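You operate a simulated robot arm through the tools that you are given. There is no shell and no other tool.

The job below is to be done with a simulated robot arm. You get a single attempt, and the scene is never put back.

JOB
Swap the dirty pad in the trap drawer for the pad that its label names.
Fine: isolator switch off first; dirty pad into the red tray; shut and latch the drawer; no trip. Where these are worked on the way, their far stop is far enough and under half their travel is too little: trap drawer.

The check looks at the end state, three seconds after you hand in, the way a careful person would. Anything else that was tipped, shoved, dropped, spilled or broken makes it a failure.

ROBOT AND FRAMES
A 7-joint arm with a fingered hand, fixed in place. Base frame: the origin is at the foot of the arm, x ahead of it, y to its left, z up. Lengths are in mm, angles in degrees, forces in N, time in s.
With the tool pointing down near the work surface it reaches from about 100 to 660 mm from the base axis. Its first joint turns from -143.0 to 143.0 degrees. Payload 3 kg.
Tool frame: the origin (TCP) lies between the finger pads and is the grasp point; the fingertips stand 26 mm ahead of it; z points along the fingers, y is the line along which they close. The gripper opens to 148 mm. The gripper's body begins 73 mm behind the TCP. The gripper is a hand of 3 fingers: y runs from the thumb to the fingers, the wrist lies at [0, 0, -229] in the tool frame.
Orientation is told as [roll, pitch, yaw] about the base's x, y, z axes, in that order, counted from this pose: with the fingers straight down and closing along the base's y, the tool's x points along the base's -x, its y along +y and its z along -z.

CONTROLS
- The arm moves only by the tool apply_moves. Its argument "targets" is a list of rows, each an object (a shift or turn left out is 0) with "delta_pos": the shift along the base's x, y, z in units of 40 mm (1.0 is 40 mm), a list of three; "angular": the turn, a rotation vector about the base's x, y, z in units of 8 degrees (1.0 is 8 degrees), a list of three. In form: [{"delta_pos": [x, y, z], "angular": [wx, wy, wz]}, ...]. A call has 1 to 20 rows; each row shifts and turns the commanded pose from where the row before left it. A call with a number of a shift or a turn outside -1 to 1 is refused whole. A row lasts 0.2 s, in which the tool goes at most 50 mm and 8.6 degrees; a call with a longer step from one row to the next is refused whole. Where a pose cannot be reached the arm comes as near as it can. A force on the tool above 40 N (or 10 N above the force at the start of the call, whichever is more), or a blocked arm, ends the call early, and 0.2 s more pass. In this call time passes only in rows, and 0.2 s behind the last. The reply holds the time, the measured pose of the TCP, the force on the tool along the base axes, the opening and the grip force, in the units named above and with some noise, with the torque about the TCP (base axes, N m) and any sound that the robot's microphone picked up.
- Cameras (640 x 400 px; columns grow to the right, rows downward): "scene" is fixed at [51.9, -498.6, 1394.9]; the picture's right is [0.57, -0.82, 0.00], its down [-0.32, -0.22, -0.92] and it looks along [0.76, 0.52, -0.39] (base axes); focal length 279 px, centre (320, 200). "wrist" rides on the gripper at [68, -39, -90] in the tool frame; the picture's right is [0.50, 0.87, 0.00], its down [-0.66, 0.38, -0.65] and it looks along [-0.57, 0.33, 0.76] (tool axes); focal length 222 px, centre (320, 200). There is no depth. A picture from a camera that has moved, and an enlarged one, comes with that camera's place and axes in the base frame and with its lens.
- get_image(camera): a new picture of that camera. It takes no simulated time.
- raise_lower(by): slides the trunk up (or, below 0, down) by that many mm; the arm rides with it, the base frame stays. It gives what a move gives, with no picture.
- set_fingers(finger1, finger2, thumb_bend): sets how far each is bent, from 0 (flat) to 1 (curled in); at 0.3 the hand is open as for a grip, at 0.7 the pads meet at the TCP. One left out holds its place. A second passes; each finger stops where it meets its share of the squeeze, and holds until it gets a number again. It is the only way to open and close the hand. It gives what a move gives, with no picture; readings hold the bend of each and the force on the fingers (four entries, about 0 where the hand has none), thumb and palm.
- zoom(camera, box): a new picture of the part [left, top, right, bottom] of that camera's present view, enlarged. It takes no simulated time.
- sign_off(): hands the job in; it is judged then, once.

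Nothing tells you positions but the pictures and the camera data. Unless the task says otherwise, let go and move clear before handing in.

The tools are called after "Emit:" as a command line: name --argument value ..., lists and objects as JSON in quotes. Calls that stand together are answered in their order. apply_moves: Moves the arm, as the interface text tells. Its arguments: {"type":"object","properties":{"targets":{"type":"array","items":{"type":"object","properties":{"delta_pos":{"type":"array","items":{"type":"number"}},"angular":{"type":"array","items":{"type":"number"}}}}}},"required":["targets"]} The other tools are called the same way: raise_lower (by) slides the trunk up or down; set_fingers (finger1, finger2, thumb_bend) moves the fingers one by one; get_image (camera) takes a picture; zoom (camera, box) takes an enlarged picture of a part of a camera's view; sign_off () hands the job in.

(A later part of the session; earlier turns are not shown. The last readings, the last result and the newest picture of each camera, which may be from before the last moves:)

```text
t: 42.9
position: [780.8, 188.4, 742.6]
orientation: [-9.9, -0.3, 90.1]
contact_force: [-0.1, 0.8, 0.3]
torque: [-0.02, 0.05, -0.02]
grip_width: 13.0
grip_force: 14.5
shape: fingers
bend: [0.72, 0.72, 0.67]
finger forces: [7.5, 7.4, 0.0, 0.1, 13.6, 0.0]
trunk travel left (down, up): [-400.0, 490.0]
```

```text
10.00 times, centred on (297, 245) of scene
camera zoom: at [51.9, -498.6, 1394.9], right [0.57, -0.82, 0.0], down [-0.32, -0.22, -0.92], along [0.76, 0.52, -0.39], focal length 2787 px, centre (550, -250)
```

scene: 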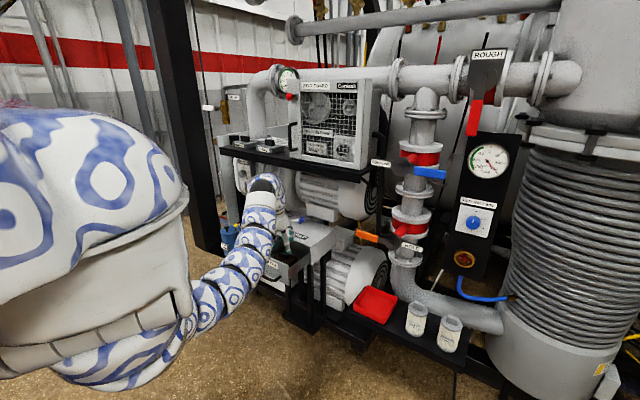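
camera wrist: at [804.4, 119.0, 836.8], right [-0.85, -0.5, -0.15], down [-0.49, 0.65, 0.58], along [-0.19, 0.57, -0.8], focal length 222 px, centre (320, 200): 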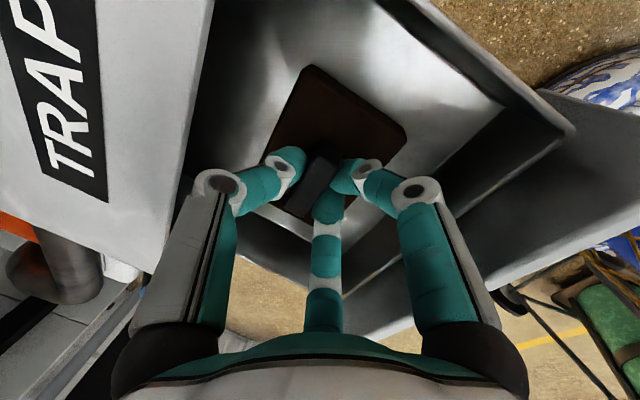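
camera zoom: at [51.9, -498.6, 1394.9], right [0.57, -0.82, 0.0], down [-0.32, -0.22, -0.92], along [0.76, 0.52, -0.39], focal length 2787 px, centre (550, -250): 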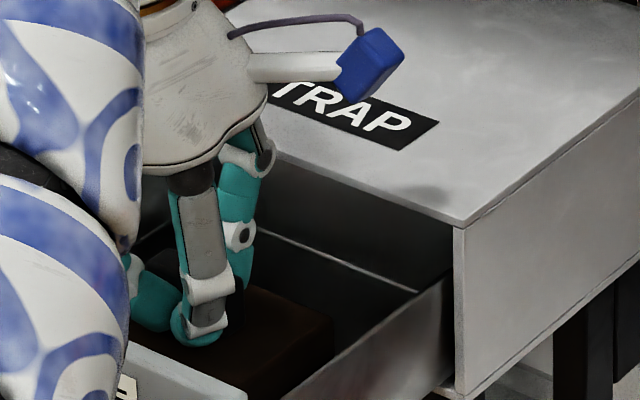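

The grip is firm on the pad's knob (13 mm wide, balanced forces). I'll lift slowly and check it comes along.

Emit:
apply_moves --targets '[{"delta_pos": [0, 0, 0.25]}, {"delta_pos": [0, 0, 0.25]}, {"delta_pos": [0, 0, 0.4]}]'

Emit:
get_image --camera "wrist"

Emit:
zoom --camera "scene" --box '[235, 205, 331, 265]'

```text
t: 43.7
position: [779.5, 187.9, 779.0]
orientation: [-9.9, -0.4, 90.1]
contact_force: [-0.9, 0.9, -2.4]
torque: [-0.01, 0.03, 0.01]
grip_width: 13.2
grip_force: 13.7
shape: fingers
bend: [0.72, 0.72, 0.67]
finger forces: [7.4, 7.4, 0.0, 0.0, 13.5, 0.0]
trunk travel left (down, up): [-400.0, 490.0]
```

```text
taken
camera wrist: at [803.2, 118.5, 872.4], right [-0.85, -0.5, -0.15], down [-0.49, 0.65, 0.58], along [-0.19, 0.57, -0.8], focal length 222 px, centre (320, 200)
```

wrist: 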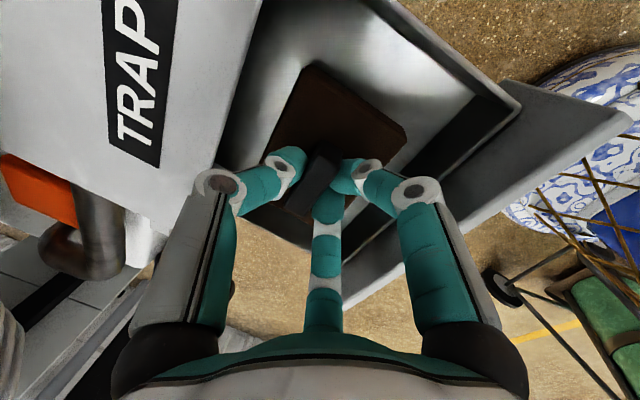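

```text
6.67 times, centred on (283, 235) of scene
camera zoom: at [51.9, -498.6, 1394.9], right [0.57, -0.82, 0.0], down [-0.32, -0.22, -0.92], along [0.76, 0.52, -0.39], focal length 1858 px, centre (567, -33)
```

zoom: 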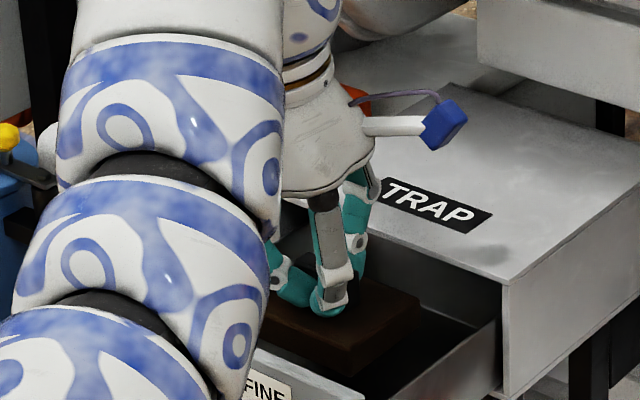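

The pad comes along cleanly. I'll lift until it clears the drawer front (top z≈761), easing back from the housing slightly.

Emit:
apply_moves --targets '[{"delta_pos": [-0.15, 0, 0.45]}, {"delta_pos": [-0.15, 0, 0.45]}, {"delta_pos": [-0.15, 0, 0.45]}, {"delta_pos": [-0.15, 0, 0.45]}]'

Emit:
get_image --camera "scene"

Emit:
get_image --camera "wrist"

```text
t: 44.7
position: [760.0, 188.6, 841.3]
orientation: [-10.0, -0.5, 90.0]
contact_force: [-0.3, -1.0, -1.6]
torque: [0.01, -0.04, 0.01]
grip_width: 13.4
grip_force: 14.2
shape: fingers
bend: [0.72, 0.72, 0.67]
finger forces: [7.5, 7.3, 0.0, 0.0, 13.4, 0.0]
out of reach, approached as far as the arm can: row 4
trunk travel left (down, up): [-400.0, 490.0]
```

```text
taken
```

scene: 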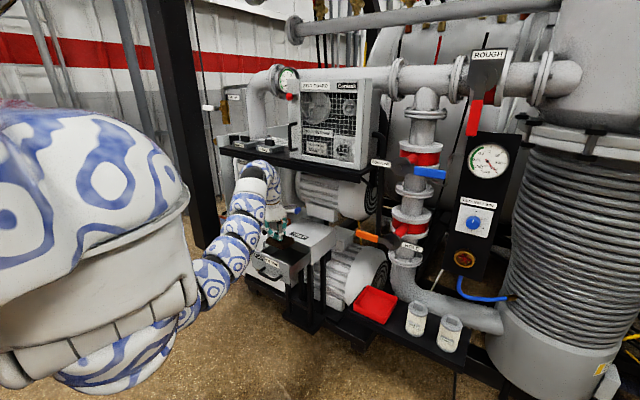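

```text
taken
camera wrist: at [784.2, 119.5, 935.5], right [-0.85, -0.5, -0.15], down [-0.49, 0.65, 0.58], along [-0.19, 0.57, -0.8], focal length 222 px, centre (320, 200)
```

wrist: 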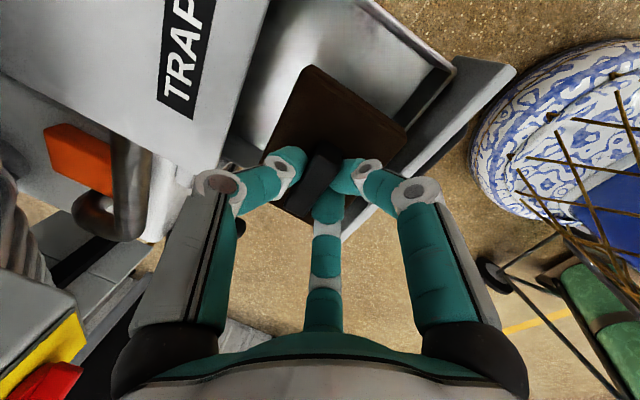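

The pad is clear of the drawer. Next I'll carry it over to the tray side: tilt the hand to about 60° so it passes under and in front of the orange HOLD handle, back off a bit and move to −y.

Emit:
apply_moves --targets '[{"delta_pos": [-0.3, -0.5, 0], "angular": [0, -0.833, 0]}, {"delta_pos": [-0.3, -0.6, 0], "angular": [0, -0.833, 0]}, {"delta_pos": [-0.3, -0.7, 0], "angular": [0, -0.833, 0]}, {"delta_pos": [0, -0.8, 0]}, {"delta_pos": [0, -0.8, 0]}]'

Emit:
get_image --camera "scene"

Emit:
get_image --camera "wrist"

```text
t: 45.9
position: [733.5, 56.3, 831.5]
orientation: [-30.0, -0.4, 90.3]
contact_force: [0.4, -0.1, -2.1]
torque: [0.01, 0.04, 0.0]
grip_width: 12.5
grip_force: 13.8
shape: fingers
bend: [0.72, 0.72, 0.67]
finger forces: [7.7, 7.8, 0.0, 0.1, 12.8, 0.1]
out of reach, approached as far as the arm can: row 1
trunk travel left (down, up): [-400.0, 490.0]
```

```text
taken
```

scene: 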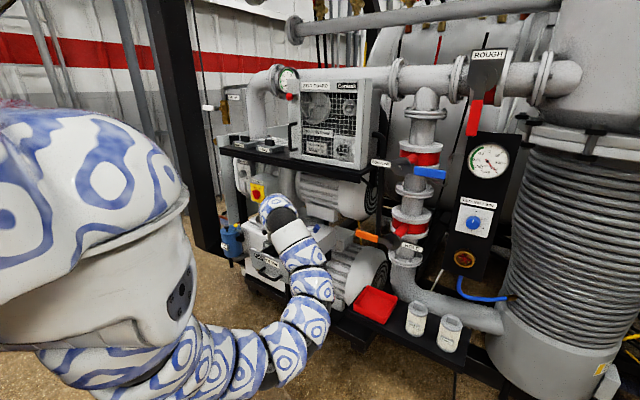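

```text
taken
camera wrist: at [723.7, -13.0, 927.8], right [-0.75, -0.5, -0.44], down [-0.66, 0.65, 0.38], along [0.09, 0.57, -0.81], focal length 222 px, centre (320, 200)
```

wrist: 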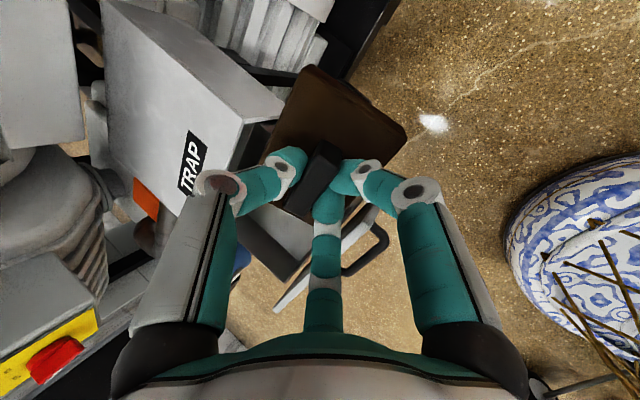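

The pad is securely held and has passed the drawer. I'll continue sideways to y≈−190, staying in front of the valves.

Emit:
apply_moves --targets '[{"delta_pos": [0, -1, 0]}, {"delta_pos": [0, -1, 0]}, {"delta_pos": [0, -1, 0]}, {"delta_pos": [0, -1, 0]}, {"delta_pos": [0, -1, 0]}, {"delta_pos": [0, -1, 0]}]'

Emit:
get_image --camera "scene"

Emit:
get_image --camera "wrist"

```text
t: 47.3
position: [733.2, -184.4, 829.1]
orientation: [-29.9, -0.3, 90.1]
contact_force: [-0.1, 0.3, -1.8]
torque: [-0.02, 0.03, 0.0]
grip_width: 12.5
grip_force: 14.3
shape: fingers
bend: [0.72, 0.72, 0.67]
finger forces: [7.8, 7.8, 0.0, 0.0, 12.5, 0.0]
trunk travel left (down, up): [-400.0, 490.0]
```

```text
taken
```

scene: 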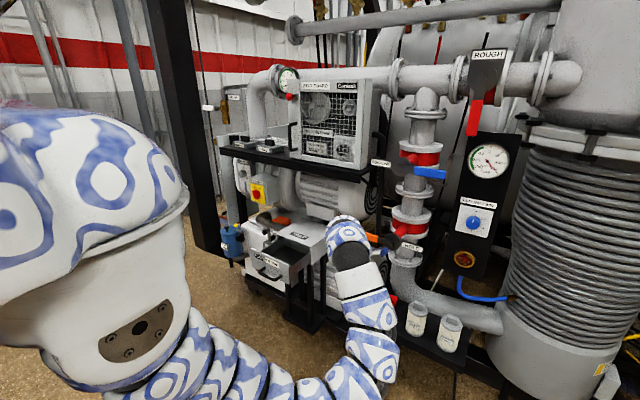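

```text
taken
camera wrist: at [723.3, -253.0, 926.7], right [-0.75, -0.5, -0.44], down [-0.66, 0.65, 0.38], along [0.09, 0.57, -0.81], focal length 222 px, centre (320, 200)
```

wrist: 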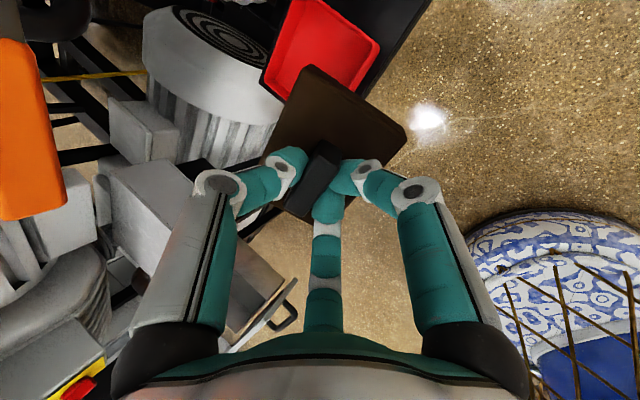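

The HOLD handle is at (841…885, −108…−240, 870–900), so I must stay below or in front of it. I'll measure the tray from here.

Emit:
zoom --camera "wrist" --box '[230, 0, 430, 125]'

Emit:
zoom --camera "scene" --box '[345, 275, 425, 325]'

```text
3.20 times, centred on (330, 62) of wrist
camera zoom: at [723.3, -253.0, 926.7], right [-0.75, -0.5, -0.44], down [-0.66, 0.65, 0.38], along [0.09, 0.57, -0.81], focal length 711 px, centre (288, 640)
```

zoom: 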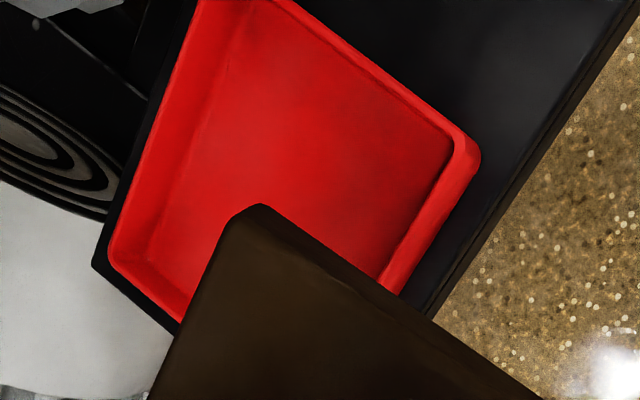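

```text
8.00 times, centred on (385, 300) of scene
camera zoom: at [51.9, -498.6, 1394.9], right [0.57, -0.82, 0.0], down [-0.32, -0.22, -0.92], along [0.76, 0.52, -0.39], focal length 2229 px, centre (-200, -600)
```

zoom: 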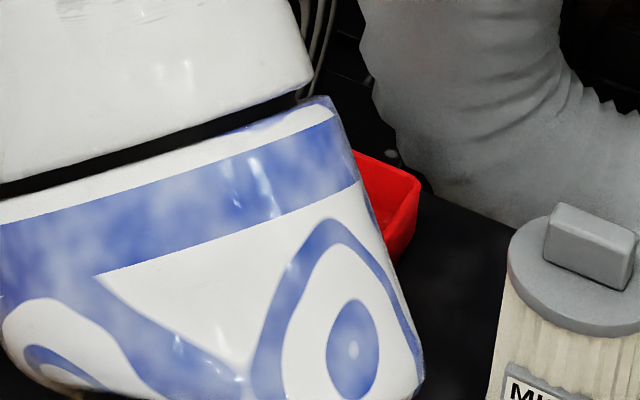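

The tray spans x 815–945, y −258…−128, with its rim at z≈601. I'll lower with the trunk while still in front of the shelf, keeping the pad above rim height.

Emit:
raise_lower --by -120

Emit:
apply_moves --targets '[{"delta_pos": [0.6, -0.05, 0]}, {"delta_pos": [0.6, -0.05, 0]}, {"delta_pos": [0.6, -0.05, 0]}]'

Emit:
get_image --camera "scene"

Emit:
get_image --camera "wrist"

```text
t: 48.8
position: [733.7, -183.3, 710.9]
orientation: [-30.1, -0.5, 90.2]
contact_force: [-0.3, 0.7, -1.0]
torque: [0.03, 0.02, -0.02]
grip_width: 12.3
grip_force: 13.6
shape: fingers
bend: [0.72, 0.72, 0.67]
finger forces: [7.9, 7.8, 0.1, 0.0, 12.6, 0.0]
trunk travel left (down, up): [-280.0, 610.0]
```

```text
t: 49.6
position: [804.1, -192.0, 710.2]
orientation: [-30.0, -0.4, 90.1]
contact_force: [0.0, -0.1, -2.9]
torque: [0.04, 0.01, 0.01]
grip_width: 12.1
grip_force: 14.6
shape: fingers
bend: [0.72, 0.72, 0.67]
finger forces: [7.9, 8.0, 0.0, 0.0, 12.5, 0.0]
trunk travel left (down, up): [-280.0, 610.0]
```

```text
taken
```

scene: 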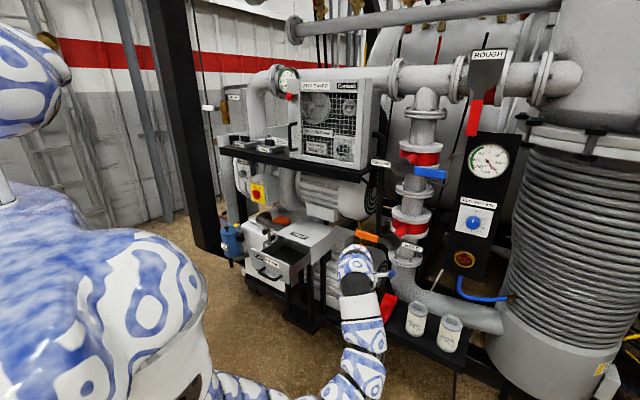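

```text
taken
camera wrist: at [794.6, -260.4, 806.4], right [-0.75, -0.5, -0.44], down [-0.66, 0.65, 0.38], along [0.09, 0.57, -0.82], focal length 222 px, centre (320, 200)
```

wrist: 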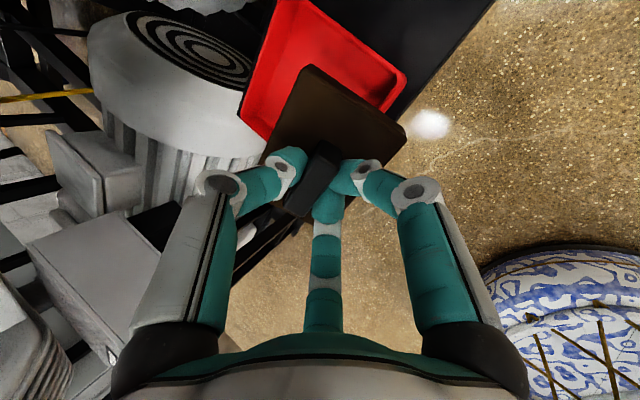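

Clear on all sides so far. I'll move the remaining 48 mm forward, still above the rim, then check.

Emit:
apply_moves --targets '[{"delta_pos": [0.6, 0, 0]}, {"delta_pos": [0.62, 0, 0]}]'

Emit:
get_image --camera "wrist"

Emit:
zoom --camera "scene" --box '[330, 220, 458, 300]'

```text
t: 50.2
position: [853.4, -190.4, 711.6]
orientation: [-29.9, -0.4, 90.2]
contact_force: [0.7, 0.4, -2.1]
torque: [0.02, 0.05, 0.0]
grip_width: 12.4
grip_force: 14.5
shape: fingers
bend: [0.72, 0.72, 0.67]
finger forces: [8.1, 8.0, 0.1, 0.1, 12.5, 0.1]
trunk travel left (down, up): [-280.0, 610.0]
```

```text
taken
camera wrist: at [843.2, -258.4, 807.8], right [-0.75, -0.5, -0.44], down [-0.66, 0.65, 0.38], along [0.09, 0.57, -0.82], focal length 222 px, centre (320, 200)
```

wrist: 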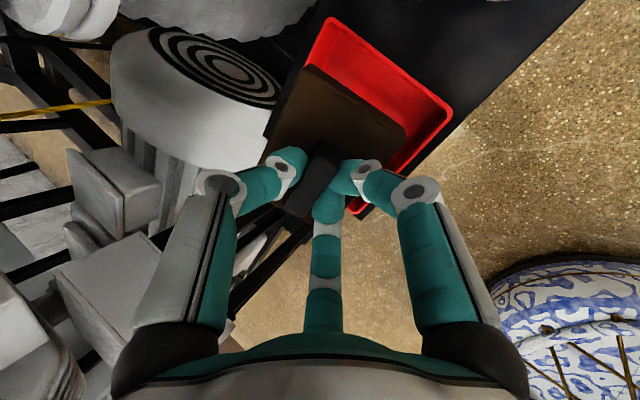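

```text
5.00 times, centred on (394, 260) of scene
camera zoom: at [51.9, -498.6, 1394.9], right [0.57, -0.82, 0.0], down [-0.32, -0.22, -0.92], along [0.76, 0.52, -0.39], focal length 1393 px, centre (-50, -100)
```

zoom: 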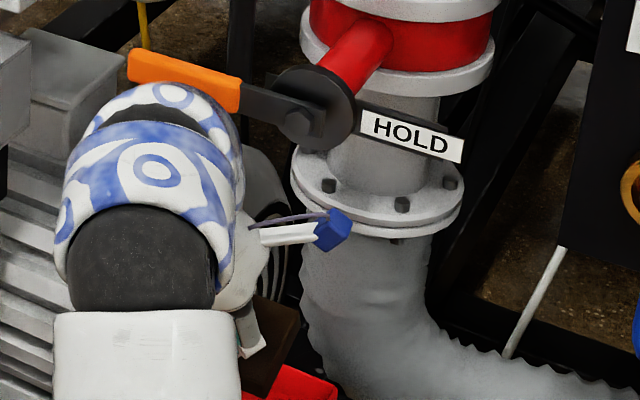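

It's positioned over the tray. I'll descend gently, watching for contact.

Emit:
apply_moves --targets '[{"delta_pos": [0, 0, -0.5]}, {"delta_pos": [0, 0, -0.5]}, {"delta_pos": [0, 0, -0.3]}]'

Emit:
get_image --camera "wrist"

Emit:
zoom --camera "scene" --box '[330, 240, 458, 320]'

```text
t: 51.0
position: [855.6, -190.6, 657.6]
orientation: [-30.0, -0.4, 90.2]
contact_force: [0.1, -0.1, -1.6]
torque: [-0.01, 0.05, 0.01]
grip_width: 12.1
grip_force: 14.8
shape: fingers
bend: [0.72, 0.72, 0.67]
finger forces: [8.2, 8.2, 0.0, 0.0, 12.6, 0.1]
trunk travel left (down, up): [-280.0, 610.0]
```

```text
taken
camera wrist: at [844.6, -259.1, 755.1], right [-0.75, -0.5, -0.44], down [-0.66, 0.65, 0.38], along [0.09, 0.57, -0.82], focal length 222 px, centre (320, 200)
```

wrist: 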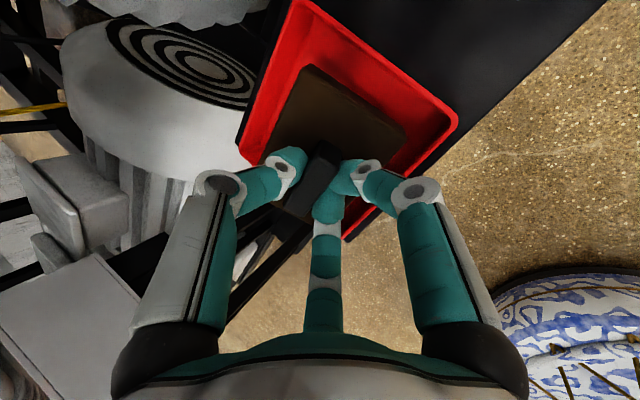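

```text
5.00 times, centred on (394, 280) of scene
camera zoom: at [51.9, -498.6, 1394.9], right [0.57, -0.82, 0.0], down [-0.32, -0.22, -0.92], along [0.76, 0.52, -0.39], focal length 1393 px, centre (-50, -200)
```

zoom: 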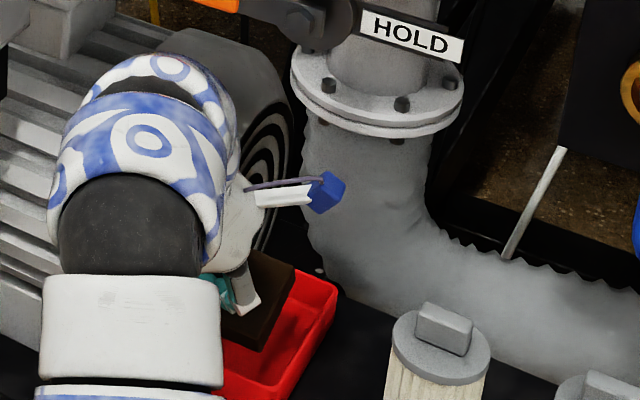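

The pad is inside the tray's walls. I'll lower the last bit until light contact.

Emit:
apply_moves --targets '[{"delta_pos": [0, -0.05, -0.2]}, {"delta_pos": [0, 0, -0.15]}]'

Emit:
get_image --camera "wrist"

```text
t: 51.6
position: [854.0, -190.7, 645.3]
orientation: [-30.0, -0.4, 90.2]
contact_force: [0.2, -1.0, -1.1]
torque: [-0.04, 0.04, 0.03]
grip_width: 12.2
grip_force: 14.1
shape: fingers
bend: [0.72, 0.72, 0.67]
finger forces: [8.2, 8.3, 0.0, 0.0, 12.6, 0.1]
trunk travel left (down, up): [-280.0, 610.0]
```

```text
taken
camera wrist: at [844.1, -261.0, 741.0], right [-0.75, -0.5, -0.44], down [-0.66, 0.65, 0.38], along [0.09, 0.57, -0.81], focal length 222 px, centre (320, 200)
```

wrist: 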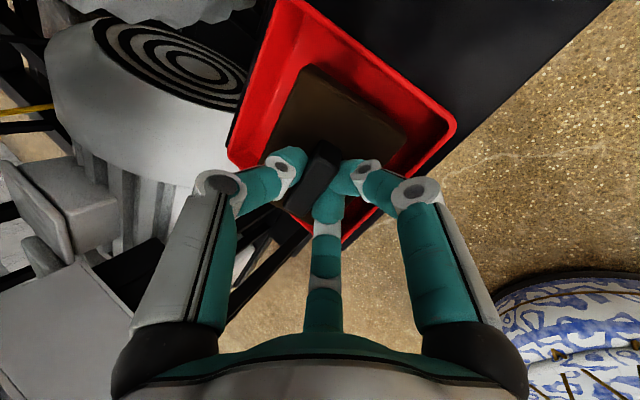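

No contact yet, so I'll go a little lower.

Emit:
apply_moves --targets '[{"delta_pos": [0, 0, -0.12]}, {"delta_pos": [0, 0, -0.12]}]'

```text
t: 52.2
position: [853.5, -193.2, 634.9]
orientation: [-30.0, -0.3, 90.2]
contact_force: [-0.6, 0.2, -1.3]
torque: [-0.02, -0.01, 0.0]
grip_width: 12.2
grip_force: 14.7
shape: fingers
bend: [0.72, 0.72, 0.67]
finger forces: [8.3, 8.2, 0.0, 0.0, 12.7, 0.0]
trunk travel left (down, up): [-280.0, 610.0]
```

Emit:
apply_moves --targets '[{"delta_pos": [0, 0, -0.1]}]'

Emit:
zoom --camera "wrist" --box '[200, 0, 480, 250]'

```text
t: 52.6
position: [854.1, -193.7, 630.9]
orientation: [-30.1, -0.4, 90.2]
contact_force: [0.3, -0.2, -0.8]
torque: [-0.04, 0.07, -0.02]
grip_width: 11.7
grip_force: 14.6
shape: fingers
bend: [0.72, 0.72, 0.67]
finger forces: [8.3, 8.2, 0.0, 0.0, 12.6, 0.0]
trunk travel left (down, up): [-280.0, 610.0]
```

```text
1.60 times, centred on (340, 125) of wrist
camera zoom: at [844.2, -260.9, 727.5], right [-0.75, -0.5, -0.44], down [-0.66, 0.65, 0.38], along [0.09, 0.57, -0.81], focal length 355 px, centre (288, 320)
```

zoom: 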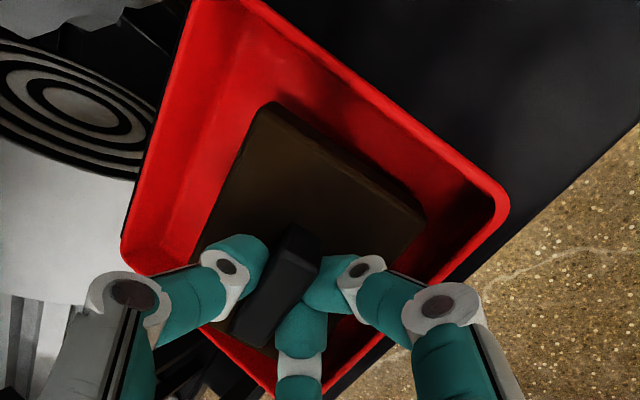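

Emit:
apply_moves --targets '[{"delta_pos": [0, 0, -0.1]}]'

Emit:
apply_moves --targets '[{"delta_pos": [0, 0, -0.1]}]'

```text
t: 53.0
position: [854.1, -193.0, 626.8]
orientation: [-29.9, -0.4, 90.3]
contact_force: [0.1, 0.6, -1.7]
torque: [-0.02, 0.01, -0.03]
grip_width: 12.0
grip_force: 14.7
shape: fingers
bend: [0.72, 0.72, 0.67]
finger forces: [8.3, 8.3, 0.0, 0.0, 12.6, 0.1]
trunk travel left (down, up): [-280.0, 610.0]
```

```text
t: 53.4
position: [853.6, -192.9, 623.6]
orientation: [-30.1, -0.3, 90.1]
contact_force: [3.0, 0.2, 5.0]
torque: [0.0, -0.03, 0.0]
grip_width: 12.5
grip_force: 16.2
shape: fingers
bend: [0.73, 0.73, 0.67]
finger forces: [8.4, 8.1, 0.0, 0.0, 16.0, 0.1]
trunk travel left (down, up): [-280.0, 610.0]
```

The pad's front edge touches the tray floor. I'll release gently so it settles flat.

Emit:
set_fingers --finger1 0.62 --finger2 0.62 --thumb_bend 0.6

Emit:
get_image --camera "wrist"

```text
t: 54.4
position: [853.6, -192.0, 622.8]
orientation: [-30.0, -0.4, 90.2]
contact_force: [0.3, -0.8, -0.3]
torque: [0.02, 0.01, -0.03]
grip_width: 26.3
grip_force: 0.1
shape: fingers
bend: [0.62, 0.62, 0.6]
finger forces: [0.2, 0.0, 0.0, 0.1, 0.0, 0.1]
trunk travel left (down, up): [-280.0, 610.0]
```

```text
taken
camera wrist: at [843.9, -260.4, 718.9], right [-0.75, -0.5, -0.44], down [-0.66, 0.65, 0.38], along [0.09, 0.57, -0.81], focal length 222 px, centre (320, 200)
```

wrist: 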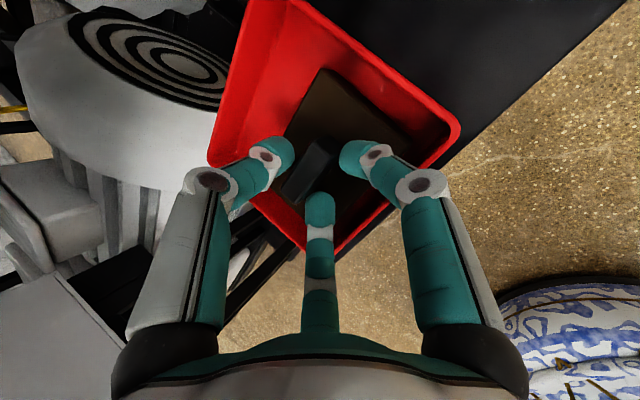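

The pad lies flat in the tray. I'll raise straight up a little, open wider, then withdraw up and back, away from the HOLD handle.

Emit:
apply_moves --targets '[{"delta_pos": [0, 0, 0.2]}, {"delta_pos": [0, 0, 0.2]}]'

Emit:
set_fingers --finger1 0.55 --finger2 0.55 --thumb_bend 0.45

Emit:
get_image --camera "wrist"

```text
t: 55.0
position: [853.6, -192.2, 639.5]
orientation: [-30.0, -0.4, 90.2]
contact_force: [0.4, -0.2, 0.0]
torque: [0.0, 0.0, 0.01]
grip_width: 26.5
grip_force: 0.1
shape: fingers
bend: [0.62, 0.62, 0.6]
finger forces: [0.0, 0.0, 0.0, 0.0, 0.0, 0.0]
trunk travel left (down, up): [-280.0, 610.0]
```

```text
t: 56.0
position: [853.2, -191.6, 638.3]
orientation: [-30.0, -0.5, 90.2]
contact_force: [-0.4, 0.3, 0.4]
torque: [-0.02, 0.0, -0.01]
grip_width: 62.3
grip_force: 0.1
shape: fingers
bend: [0.55, 0.55, 0.45]
finger forces: [0.0, 0.0, 0.0, 0.0, 0.0, 0.1]
trunk travel left (down, up): [-280.0, 610.0]
```

```text
taken
camera wrist: at [843.3, -260.8, 734.9], right [-0.75, -0.5, -0.44], down [-0.66, 0.65, 0.38], along [0.09, 0.57, -0.81], focal length 222 px, centre (320, 200)
```

wrist: 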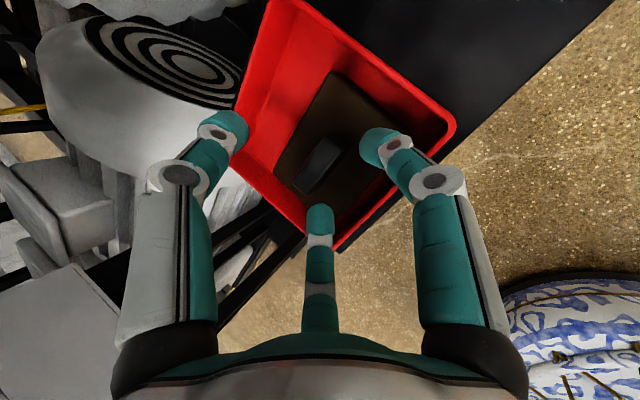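

The dirty pad is in the red tray and the hand is free. I'll withdraw: straight up, then back out in −x before rising further.

Emit:
apply_moves --targets '[{"delta_pos": [0, 0, 0.5]}, {"delta_pos": [-0.2, 0, 0.5]}, {"delta_pos": [-0.7, 0, 0.5]}, {"delta_pos": [-0.9, 0, 0]}, {"delta_pos": [-0.9, 0, 0]}, {"delta_pos": [-0.5, 0, 0]}]'

Emit:
get_image --camera "wrist"

Emit:
get_image --camera "scene"

```text
t: 57.4
position: [725.5, -192.8, 698.0]
orientation: [-30.0, -0.4, 90.1]
contact_force: [0.6, 0.2, 0.4]
torque: [-0.01, -0.03, 0.02]
grip_width: 62.6
grip_force: 0.1
shape: fingers
bend: [0.55, 0.55, 0.45]
finger forces: [0.0, 0.0, 0.0, 0.0, 0.1, 0.2]
trunk travel left (down, up): [-280.0, 610.0]
```

```text
taken
camera wrist: at [716.2, -260.5, 795.3], right [-0.75, -0.5, -0.44], down [-0.66, 0.65, 0.38], along [0.09, 0.57, -0.82], focal length 222 px, centre (320, 200)
```

wrist: 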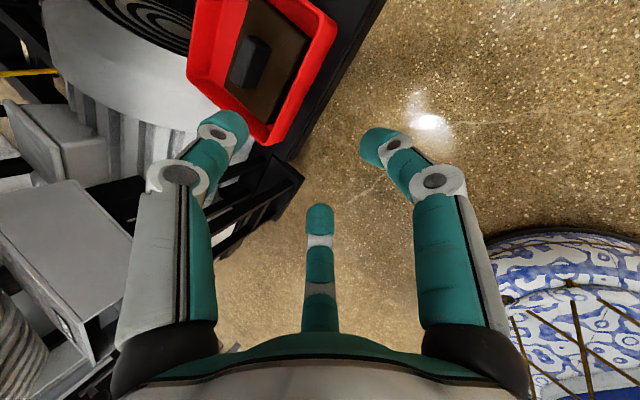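

```text
taken
```

scene: 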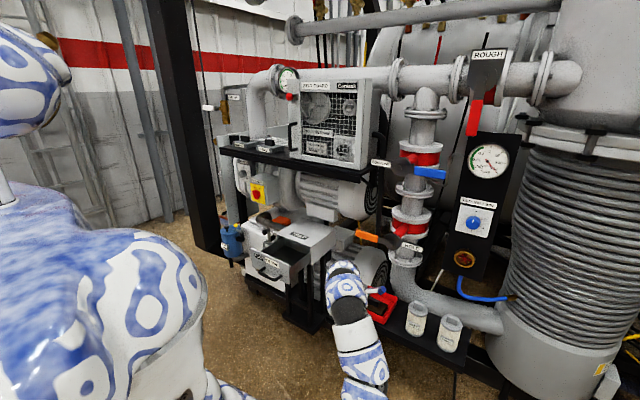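

The dirty pad sits well in the tray. Now for the FINE pad: I'll raise the trunk, cross over to the left in front of everything, then rise above the upper shelf.

Emit:
raise_lower --by 180

Emit:
apply_moves --targets '[{"delta_pos": [-0.1, 0.9, 0]}, {"delta_pos": [-0.1, 1, 0]}, {"delta_pos": [-0.1, 1, 0]}, {"delta_pos": [-0.1, 1, 0]}, {"delta_pos": [-0.1, 1, 0]}, {"delta_pos": [0, 1, 0]}, {"delta_pos": [0, 1, 0]}]'

Emit:
get_image --camera "scene"

```text
t: 59.4
position: [726.3, -192.3, 878.4]
orientation: [-30.0, -0.4, 90.1]
contact_force: [0.5, 0.0, -0.5]
torque: [0.01, 0.01, 0.01]
grip_width: 62.5
grip_force: 0.1
shape: fingers
bend: [0.55, 0.55, 0.45]
finger forces: [0.1, 0.1, 0.0, 0.1, 0.0, 0.0]
trunk travel left (down, up): [-460.0, 430.0]
```

```text
t: 61.0
position: [706.5, 84.1, 878.5]
orientation: [-30.0, -0.3, 90.1]
contact_force: [-0.3, -0.1, 0.5]
torque: [0.01, -0.01, -0.05]
grip_width: 62.5
grip_force: 0.0
shape: fingers
bend: [0.55, 0.55, 0.45]
finger forces: [0.0, 0.1, 0.1, 0.1, 0.1, 0.0]
trunk travel left (down, up): [-460.0, 430.0]
```

```text
taken
```

scene: 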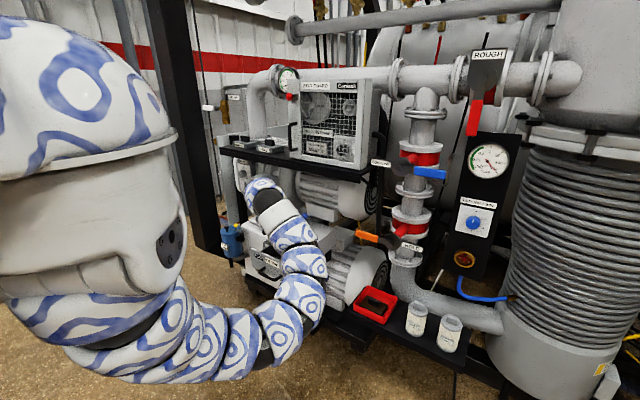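

All clear. I'll continue left to y≈328.

Emit:
apply_moves --targets '[{"delta_pos": [0, 1, 0]}, {"delta_pos": [0, 1, 0]}, {"delta_pos": [0, 1, 0]}, {"delta_pos": [0, 1, 0]}, {"delta_pos": [0, 1, 0]}, {"delta_pos": [0, 1, 0]}]'

Emit:
raise_lower --by 200

Emit:
get_image --camera "scene"

Emit:
get_image --camera "wrist"

```text
t: 62.4
position: [707.1, 324.6, 877.4]
orientation: [-30.0, -0.3, 90.2]
contact_force: [0.0, -0.4, 0.2]
torque: [-0.04, 0.01, 0.02]
grip_width: 62.7
grip_force: 0.1
shape: fingers
bend: [0.55, 0.55, 0.45]
finger forces: [0.0, 0.0, 0.0, 0.0, 0.1, 0.1]
trunk travel left (down, up): [-460.0, 430.0]
```

```text
t: 64.6
position: [706.7, 325.0, 1078.5]
orientation: [-30.0, -0.4, 90.1]
contact_force: [0.0, -1.4, 0.0]
torque: [0.01, -0.02, 0.03]
grip_width: 62.7
grip_force: 0.0
shape: fingers
bend: [0.55, 0.55, 0.45]
finger forces: [0.0, 0.1, 0.1, 0.0, 0.0, 0.0]
trunk travel left (down, up): [-660.0, 230.0]
```

```text
taken
```

scene: 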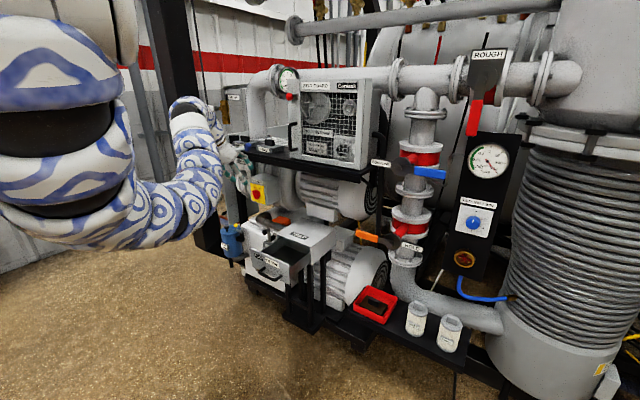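

```text
taken
camera wrist: at [697.5, 256.1, 1175.1], right [-0.75, -0.5, -0.44], down [-0.66, 0.65, 0.38], along [0.09, 0.57, -0.82], focal length 222 px, centre (320, 200)
```

wrist: 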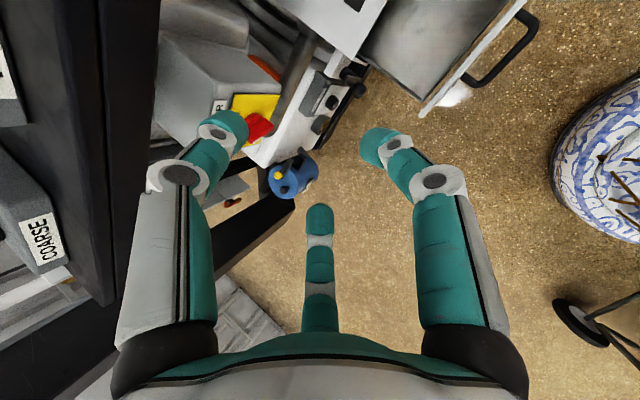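

I'm in front of the shelf now. I'll raise above it, then move forward over the FINE pad.

Emit:
raise_lower --by 190

Emit:
apply_moves --targets '[{"delta_pos": [0.7, 0, 0]}, {"delta_pos": [0.7, 0, 0]}, {"delta_pos": [0.7, 0, 0]}]'

Emit:
get_image --camera "scene"

Emit:
get_image --camera "wrist"

```text
t: 66.7
position: [708.7, 324.6, 1268.3]
orientation: [-29.9, -0.4, 90.2]
contact_force: [0.4, 0.7, -0.3]
torque: [0.0, -0.03, 0.01]
grip_width: 62.1
grip_force: 0.2
shape: fingers
bend: [0.55, 0.55, 0.45]
finger forces: [0.0, 0.0, 0.0, 0.0, 0.0, 0.0]
trunk travel left (down, up): [-850.0, 40.0]
```

```text
t: 67.5
position: [792.3, 328.0, 1268.6]
orientation: [-30.2, -0.4, 90.2]
contact_force: [0.0, 0.5, -0.3]
torque: [-0.01, -0.01, 0.02]
grip_width: 62.5
grip_force: 0.1
shape: fingers
bend: [0.55, 0.55, 0.45]
finger forces: [0.0, 0.0, 0.1, 0.0, 0.1, 0.0]
trunk travel left (down, up): [-850.0, 40.0]
```

```text
taken
```

scene: 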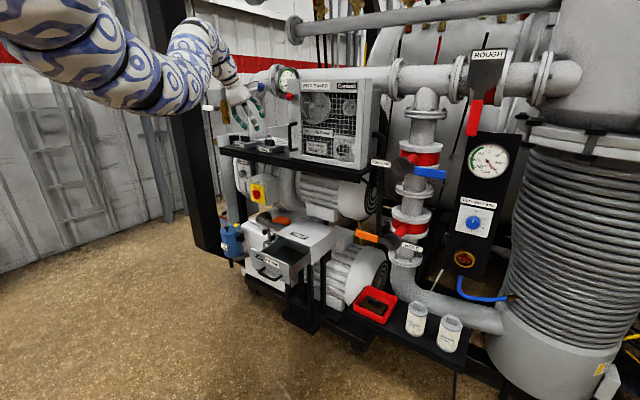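

```text
taken
camera wrist: at [782.8, 258.3, 1365.1], right [-0.75, -0.5, -0.44], down [-0.66, 0.65, 0.38], along [0.09, 0.57, -0.81], focal length 222 px, centre (320, 200)
```

wrist: 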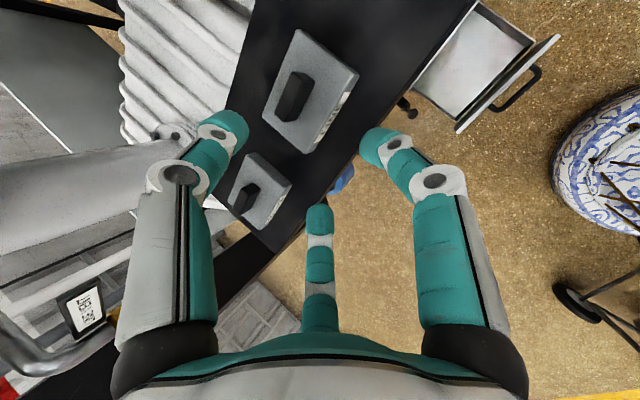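

I have a good view of both shelf pads; FINE is the nearer one (y≈328). I'll zoom to confirm the label and measure.

Emit:
zoom --camera "wrist" --box '[220, 10, 400, 130]'

Emit:
zoom --camera "scene" --box '[210, 60, 338, 160]'

```text
3.33 times, centred on (310, 70) of wrist
camera zoom: at [782.8, 258.3, 1365.1], right [-0.75, -0.5, -0.44], down [-0.66, 0.65, 0.38], along [0.09, 0.57, -0.81], focal length 740 px, centre (353, 633)
```

zoom: 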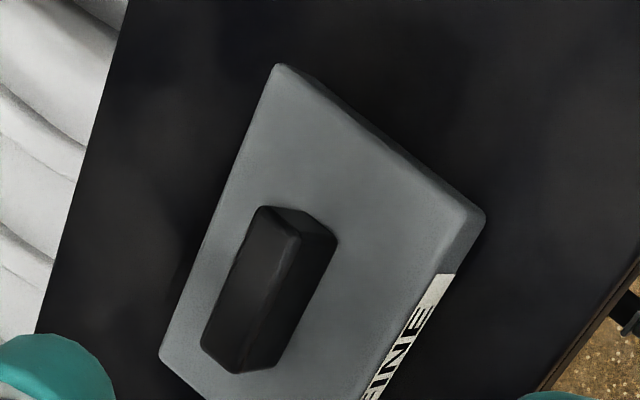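

```text
4.00 times, centred on (274, 110) of scene
camera zoom: at [51.9, -498.6, 1394.9], right [0.57, -0.82, 0.0], down [-0.32, -0.22, -0.92], along [0.76, 0.52, -0.39], focal length 1115 px, centre (504, 560)
```

zoom: 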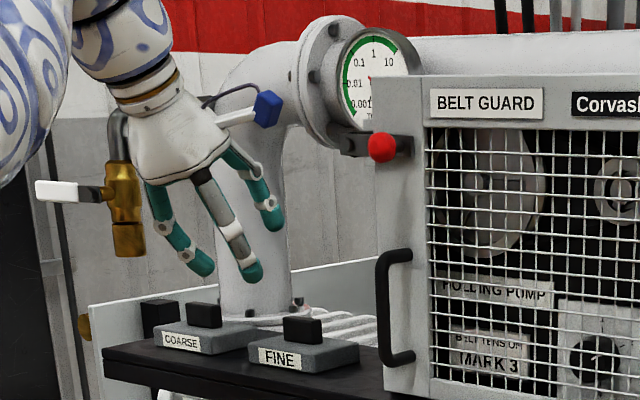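

The label FINE is confirmed. The pad's slab top is at z≈1150 and its grip centre at (885.5, 325.7). I'll tilt to 70° and move to hover above it.

Emit:
set_fingers --finger1 0.5 --finger2 0.5 --thumb_bend 0.5

Emit:
apply_moves --targets '[{"delta_pos": [0.7, 0, -0.15], "angular": [0, 0.625, 0]}, {"delta_pos": [0.7, 0, -0.25], "angular": [0, 0.625, 0]}, {"delta_pos": [0.7, 0, -0.35]}]'

Emit:
get_image --camera "wrist"

Emit:
zoom --camera "scene" --box '[210, 60, 338, 160]'

```text
t: 68.5
position: [791.8, 326.8, 1267.3]
orientation: [-30.0, -0.3, 90.2]
contact_force: [0.6, 0.1, 0.8]
torque: [0.0, 0.0, 0.03]
grip_width: 61.9
grip_force: 0.0
shape: fingers
bend: [0.5, 0.5, 0.5]
finger forces: [0.0, 0.0, 0.0, 0.0, 0.0, 0.1]
trunk travel left (down, up): [-850.0, 40.0]
```

```text
t: 69.3
position: [882.7, 331.7, 1253.9]
orientation: [-21.6, -1.5, 90.3]
contact_force: [-2.8, -1.7, -3.7]
torque: [0.16, -0.32, 0.01]
grip_width: 61.9
grip_force: 0.1
shape: fingers
bend: [0.5, 0.5, 0.5]
finger forces: [0.0, 0.0, 0.1, 0.0, 0.0, 0.1]
trunk travel left (down, up): [-850.0, 40.0]
```

```text
taken
camera wrist: at [887.1, 261.5, 1349.1], right [-0.8, -0.5, -0.33], down [-0.6, 0.64, 0.49], along [-0.03, 0.59, -0.81], focal length 222 px, centre (320, 200)
```

wrist: 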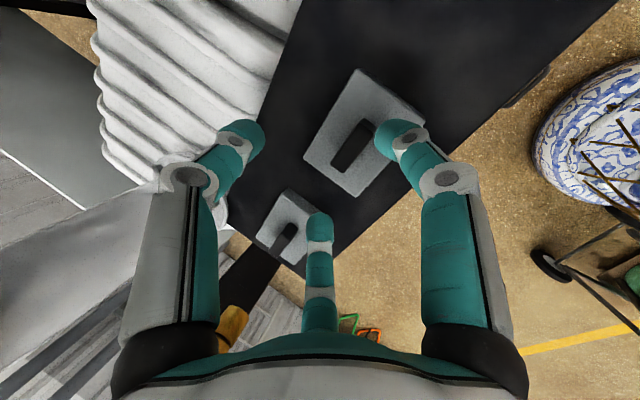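

```text
4.00 times, centred on (274, 110) of scene
camera zoom: at [51.9, -498.6, 1394.9], right [0.57, -0.82, 0.0], down [-0.32, -0.22, -0.92], along [0.76, 0.52, -0.39], focal length 1115 px, centre (504, 560)
```

zoom: 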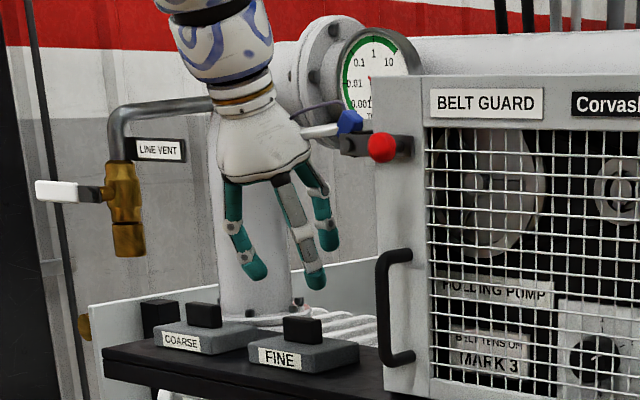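

The pose came up about 17 mm high with a small contact force, so something may be touching. I'll look carefully before doing anything else.

Emit:
get_image --camera "scene"

Emit:
zoom --camera "scene" --box '[200, 0, 328, 80]'

Emit:
zoom --camera "scene" --box '[250, 60, 314, 100]'

```text
taken
```

scene: 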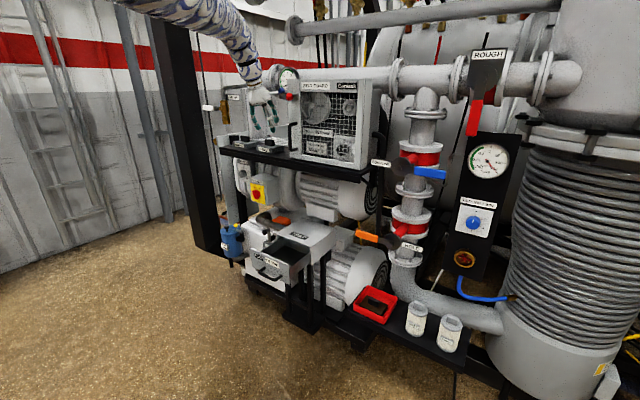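

```text
5.00 times, centred on (264, 40) of scene
camera zoom: at [51.9, -498.6, 1394.9], right [0.57, -0.82, 0.0], down [-0.32, -0.22, -0.92], along [0.76, 0.52, -0.39], focal length 1393 px, centre (600, 1000)
```

zoom: 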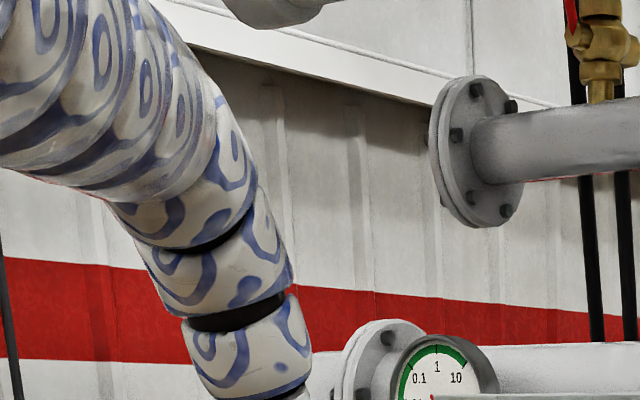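

```text
10.00 times, centred on (282, 80) of scene
camera zoom: at [51.9, -498.6, 1394.9], right [0.57, -0.82, 0.0], down [-0.32, -0.22, -0.92], along [0.76, 0.52, -0.39], focal length 2787 px, centre (700, 1400)
```

zoom: 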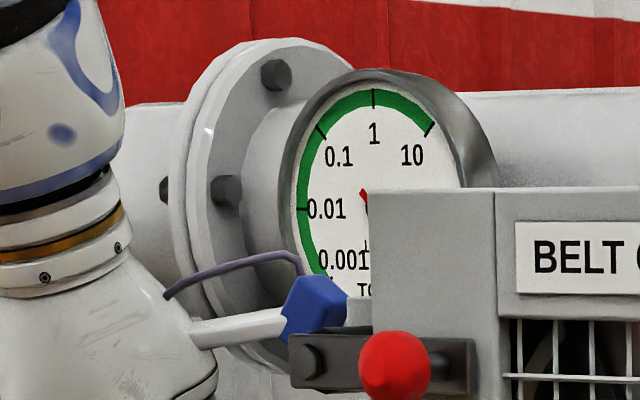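

The arm looks fully stretched in an elbow-up pose, so it may simply be lagging. I'll let it settle and re-read.

Emit:
apply_moves --targets '[{"delta_pos": [0, 0, 0]}, {"delta_pos": [0, 0, 0]}]'

```text
t: 69.9
position: [875.3, 324.4, 1239.5]
orientation: [-20.0, -0.4, 90.1]
contact_force: [-0.6, 0.7, 0.8]
torque: [0.0, 0.02, -0.02]
grip_width: 62.5
grip_force: 0.0
shape: fingers
bend: [0.5, 0.5, 0.5]
finger forces: [0.0, 0.0, 0.1, 0.1, 0.1, 0.0]
trunk travel left (down, up): [-850.0, 40.0]
```

It settled exactly on target with no contact, so it was just lag. I'll check the alignment.

Emit:
get_image --camera "wrist"

Emit:
zoom --camera "wrist" --box '[260, 60, 420, 220]'

Emit:
zoom --camera "scene" --box '[220, 70, 316, 160]'

```text
taken
camera wrist: at [882.2, 255.5, 1336.4], right [-0.81, -0.5, -0.3], down [-0.58, 0.65, 0.49], along [-0.05, 0.57, -0.82], focal length 222 px, centre (320, 200)
```

wrist: 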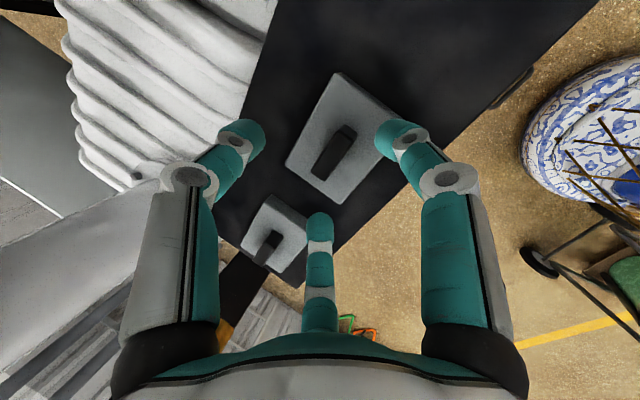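

```text
2.50 times, centred on (340, 140) of wrist
camera zoom: at [882.2, 255.5, 1336.4], right [-0.81, -0.5, -0.3], down [-0.58, 0.65, 0.49], along [-0.05, 0.57, -0.82], focal length 555 px, centre (270, 350)
```

zoom: 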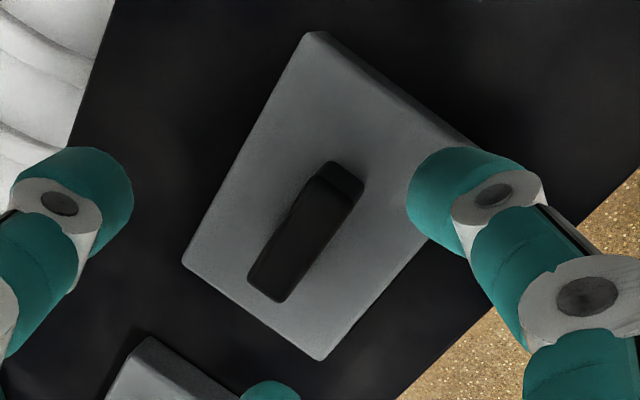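

```text
4.44 times, centred on (268, 115) of scene
camera zoom: at [51.9, -498.6, 1394.9], right [0.57, -0.82, 0.0], down [-0.32, -0.22, -0.92], along [0.76, 0.52, -0.39], focal length 1239 px, centre (551, 578)
```

zoom: 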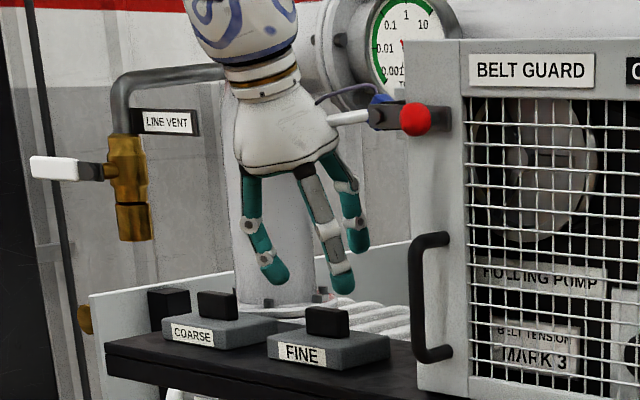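

Alignment is within 2 mm. I'll descend to just above the slab, half-close, then lower the last few mm and grip, as with the first pad.

Emit:
set_fingers --finger1 0.52 --finger2 0.52 --thumb_bend 0.52

Emit:
apply_moves --targets '[{"delta_pos": [0.05, 0.055, -0.4]}, {"delta_pos": [0, 0, -0.35]}, {"delta_pos": [0, 0, -0.3]}, {"delta_pos": [0, 0, 0]}]'

Emit:
get_image --camera "wrist"

Emit:
zoom --camera "scene" --box '[220, 70, 316, 160]'

```text
t: 70.9
position: [875.3, 324.9, 1239.8]
orientation: [-20.0, -0.3, 90.1]
contact_force: [0.4, -0.5, 0.1]
torque: [0.0, -0.04, -0.01]
grip_width: 56.1
grip_force: 0.0
shape: fingers
bend: [0.52, 0.52, 0.52]
finger forces: [0.1, 0.1, 0.1, 0.0, 0.0, 0.0]
trunk travel left (down, up): [-850.0, 40.0]
```

```text
t: 71.9
position: [869.9, 322.7, 1206.5]
orientation: [-20.0, -0.4, 90.2]
contact_force: [-0.7, -0.5, -0.9]
torque: [-0.02, 0.02, -0.02]
grip_width: 56.0
grip_force: 0.1
shape: fingers
bend: [0.52, 0.52, 0.52]
finger forces: [0.0, 0.1, 0.0, 0.0, 0.0, 0.1]
out of reach, approached as far as the arm can: row 1
trunk travel left (down, up): [-850.0, 40.0]
```

```text
taken
camera wrist: at [877.6, 254.6, 1302.5], right [-0.81, -0.5, -0.3], down [-0.58, 0.65, 0.49], along [-0.05, 0.57, -0.82], focal length 222 px, centre (320, 200)
```

wrist: 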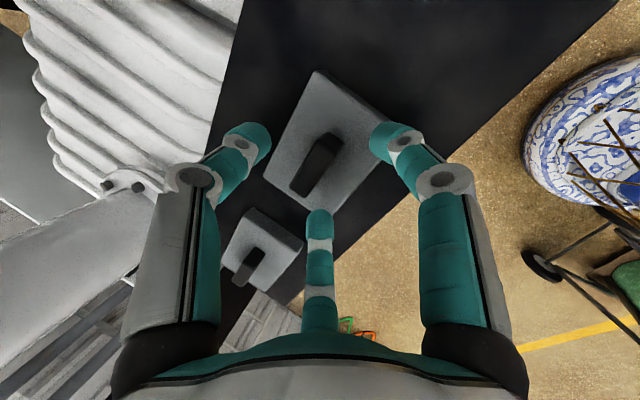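

```text
4.44 times, centred on (268, 115) of scene
camera zoom: at [51.9, -498.6, 1394.9], right [0.57, -0.82, 0.0], down [-0.32, -0.22, -0.92], along [0.76, 0.52, -0.39], focal length 1239 px, centre (551, 578)
```

zoom: 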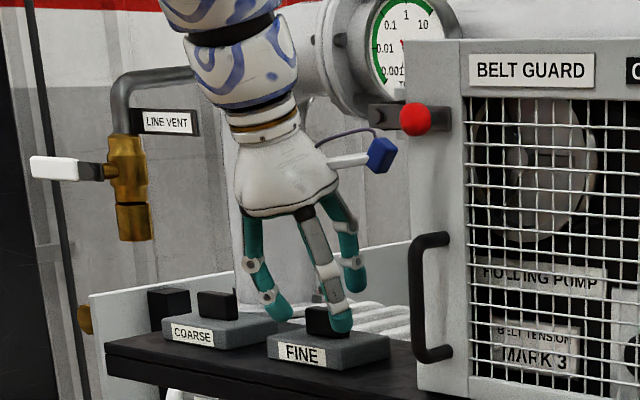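

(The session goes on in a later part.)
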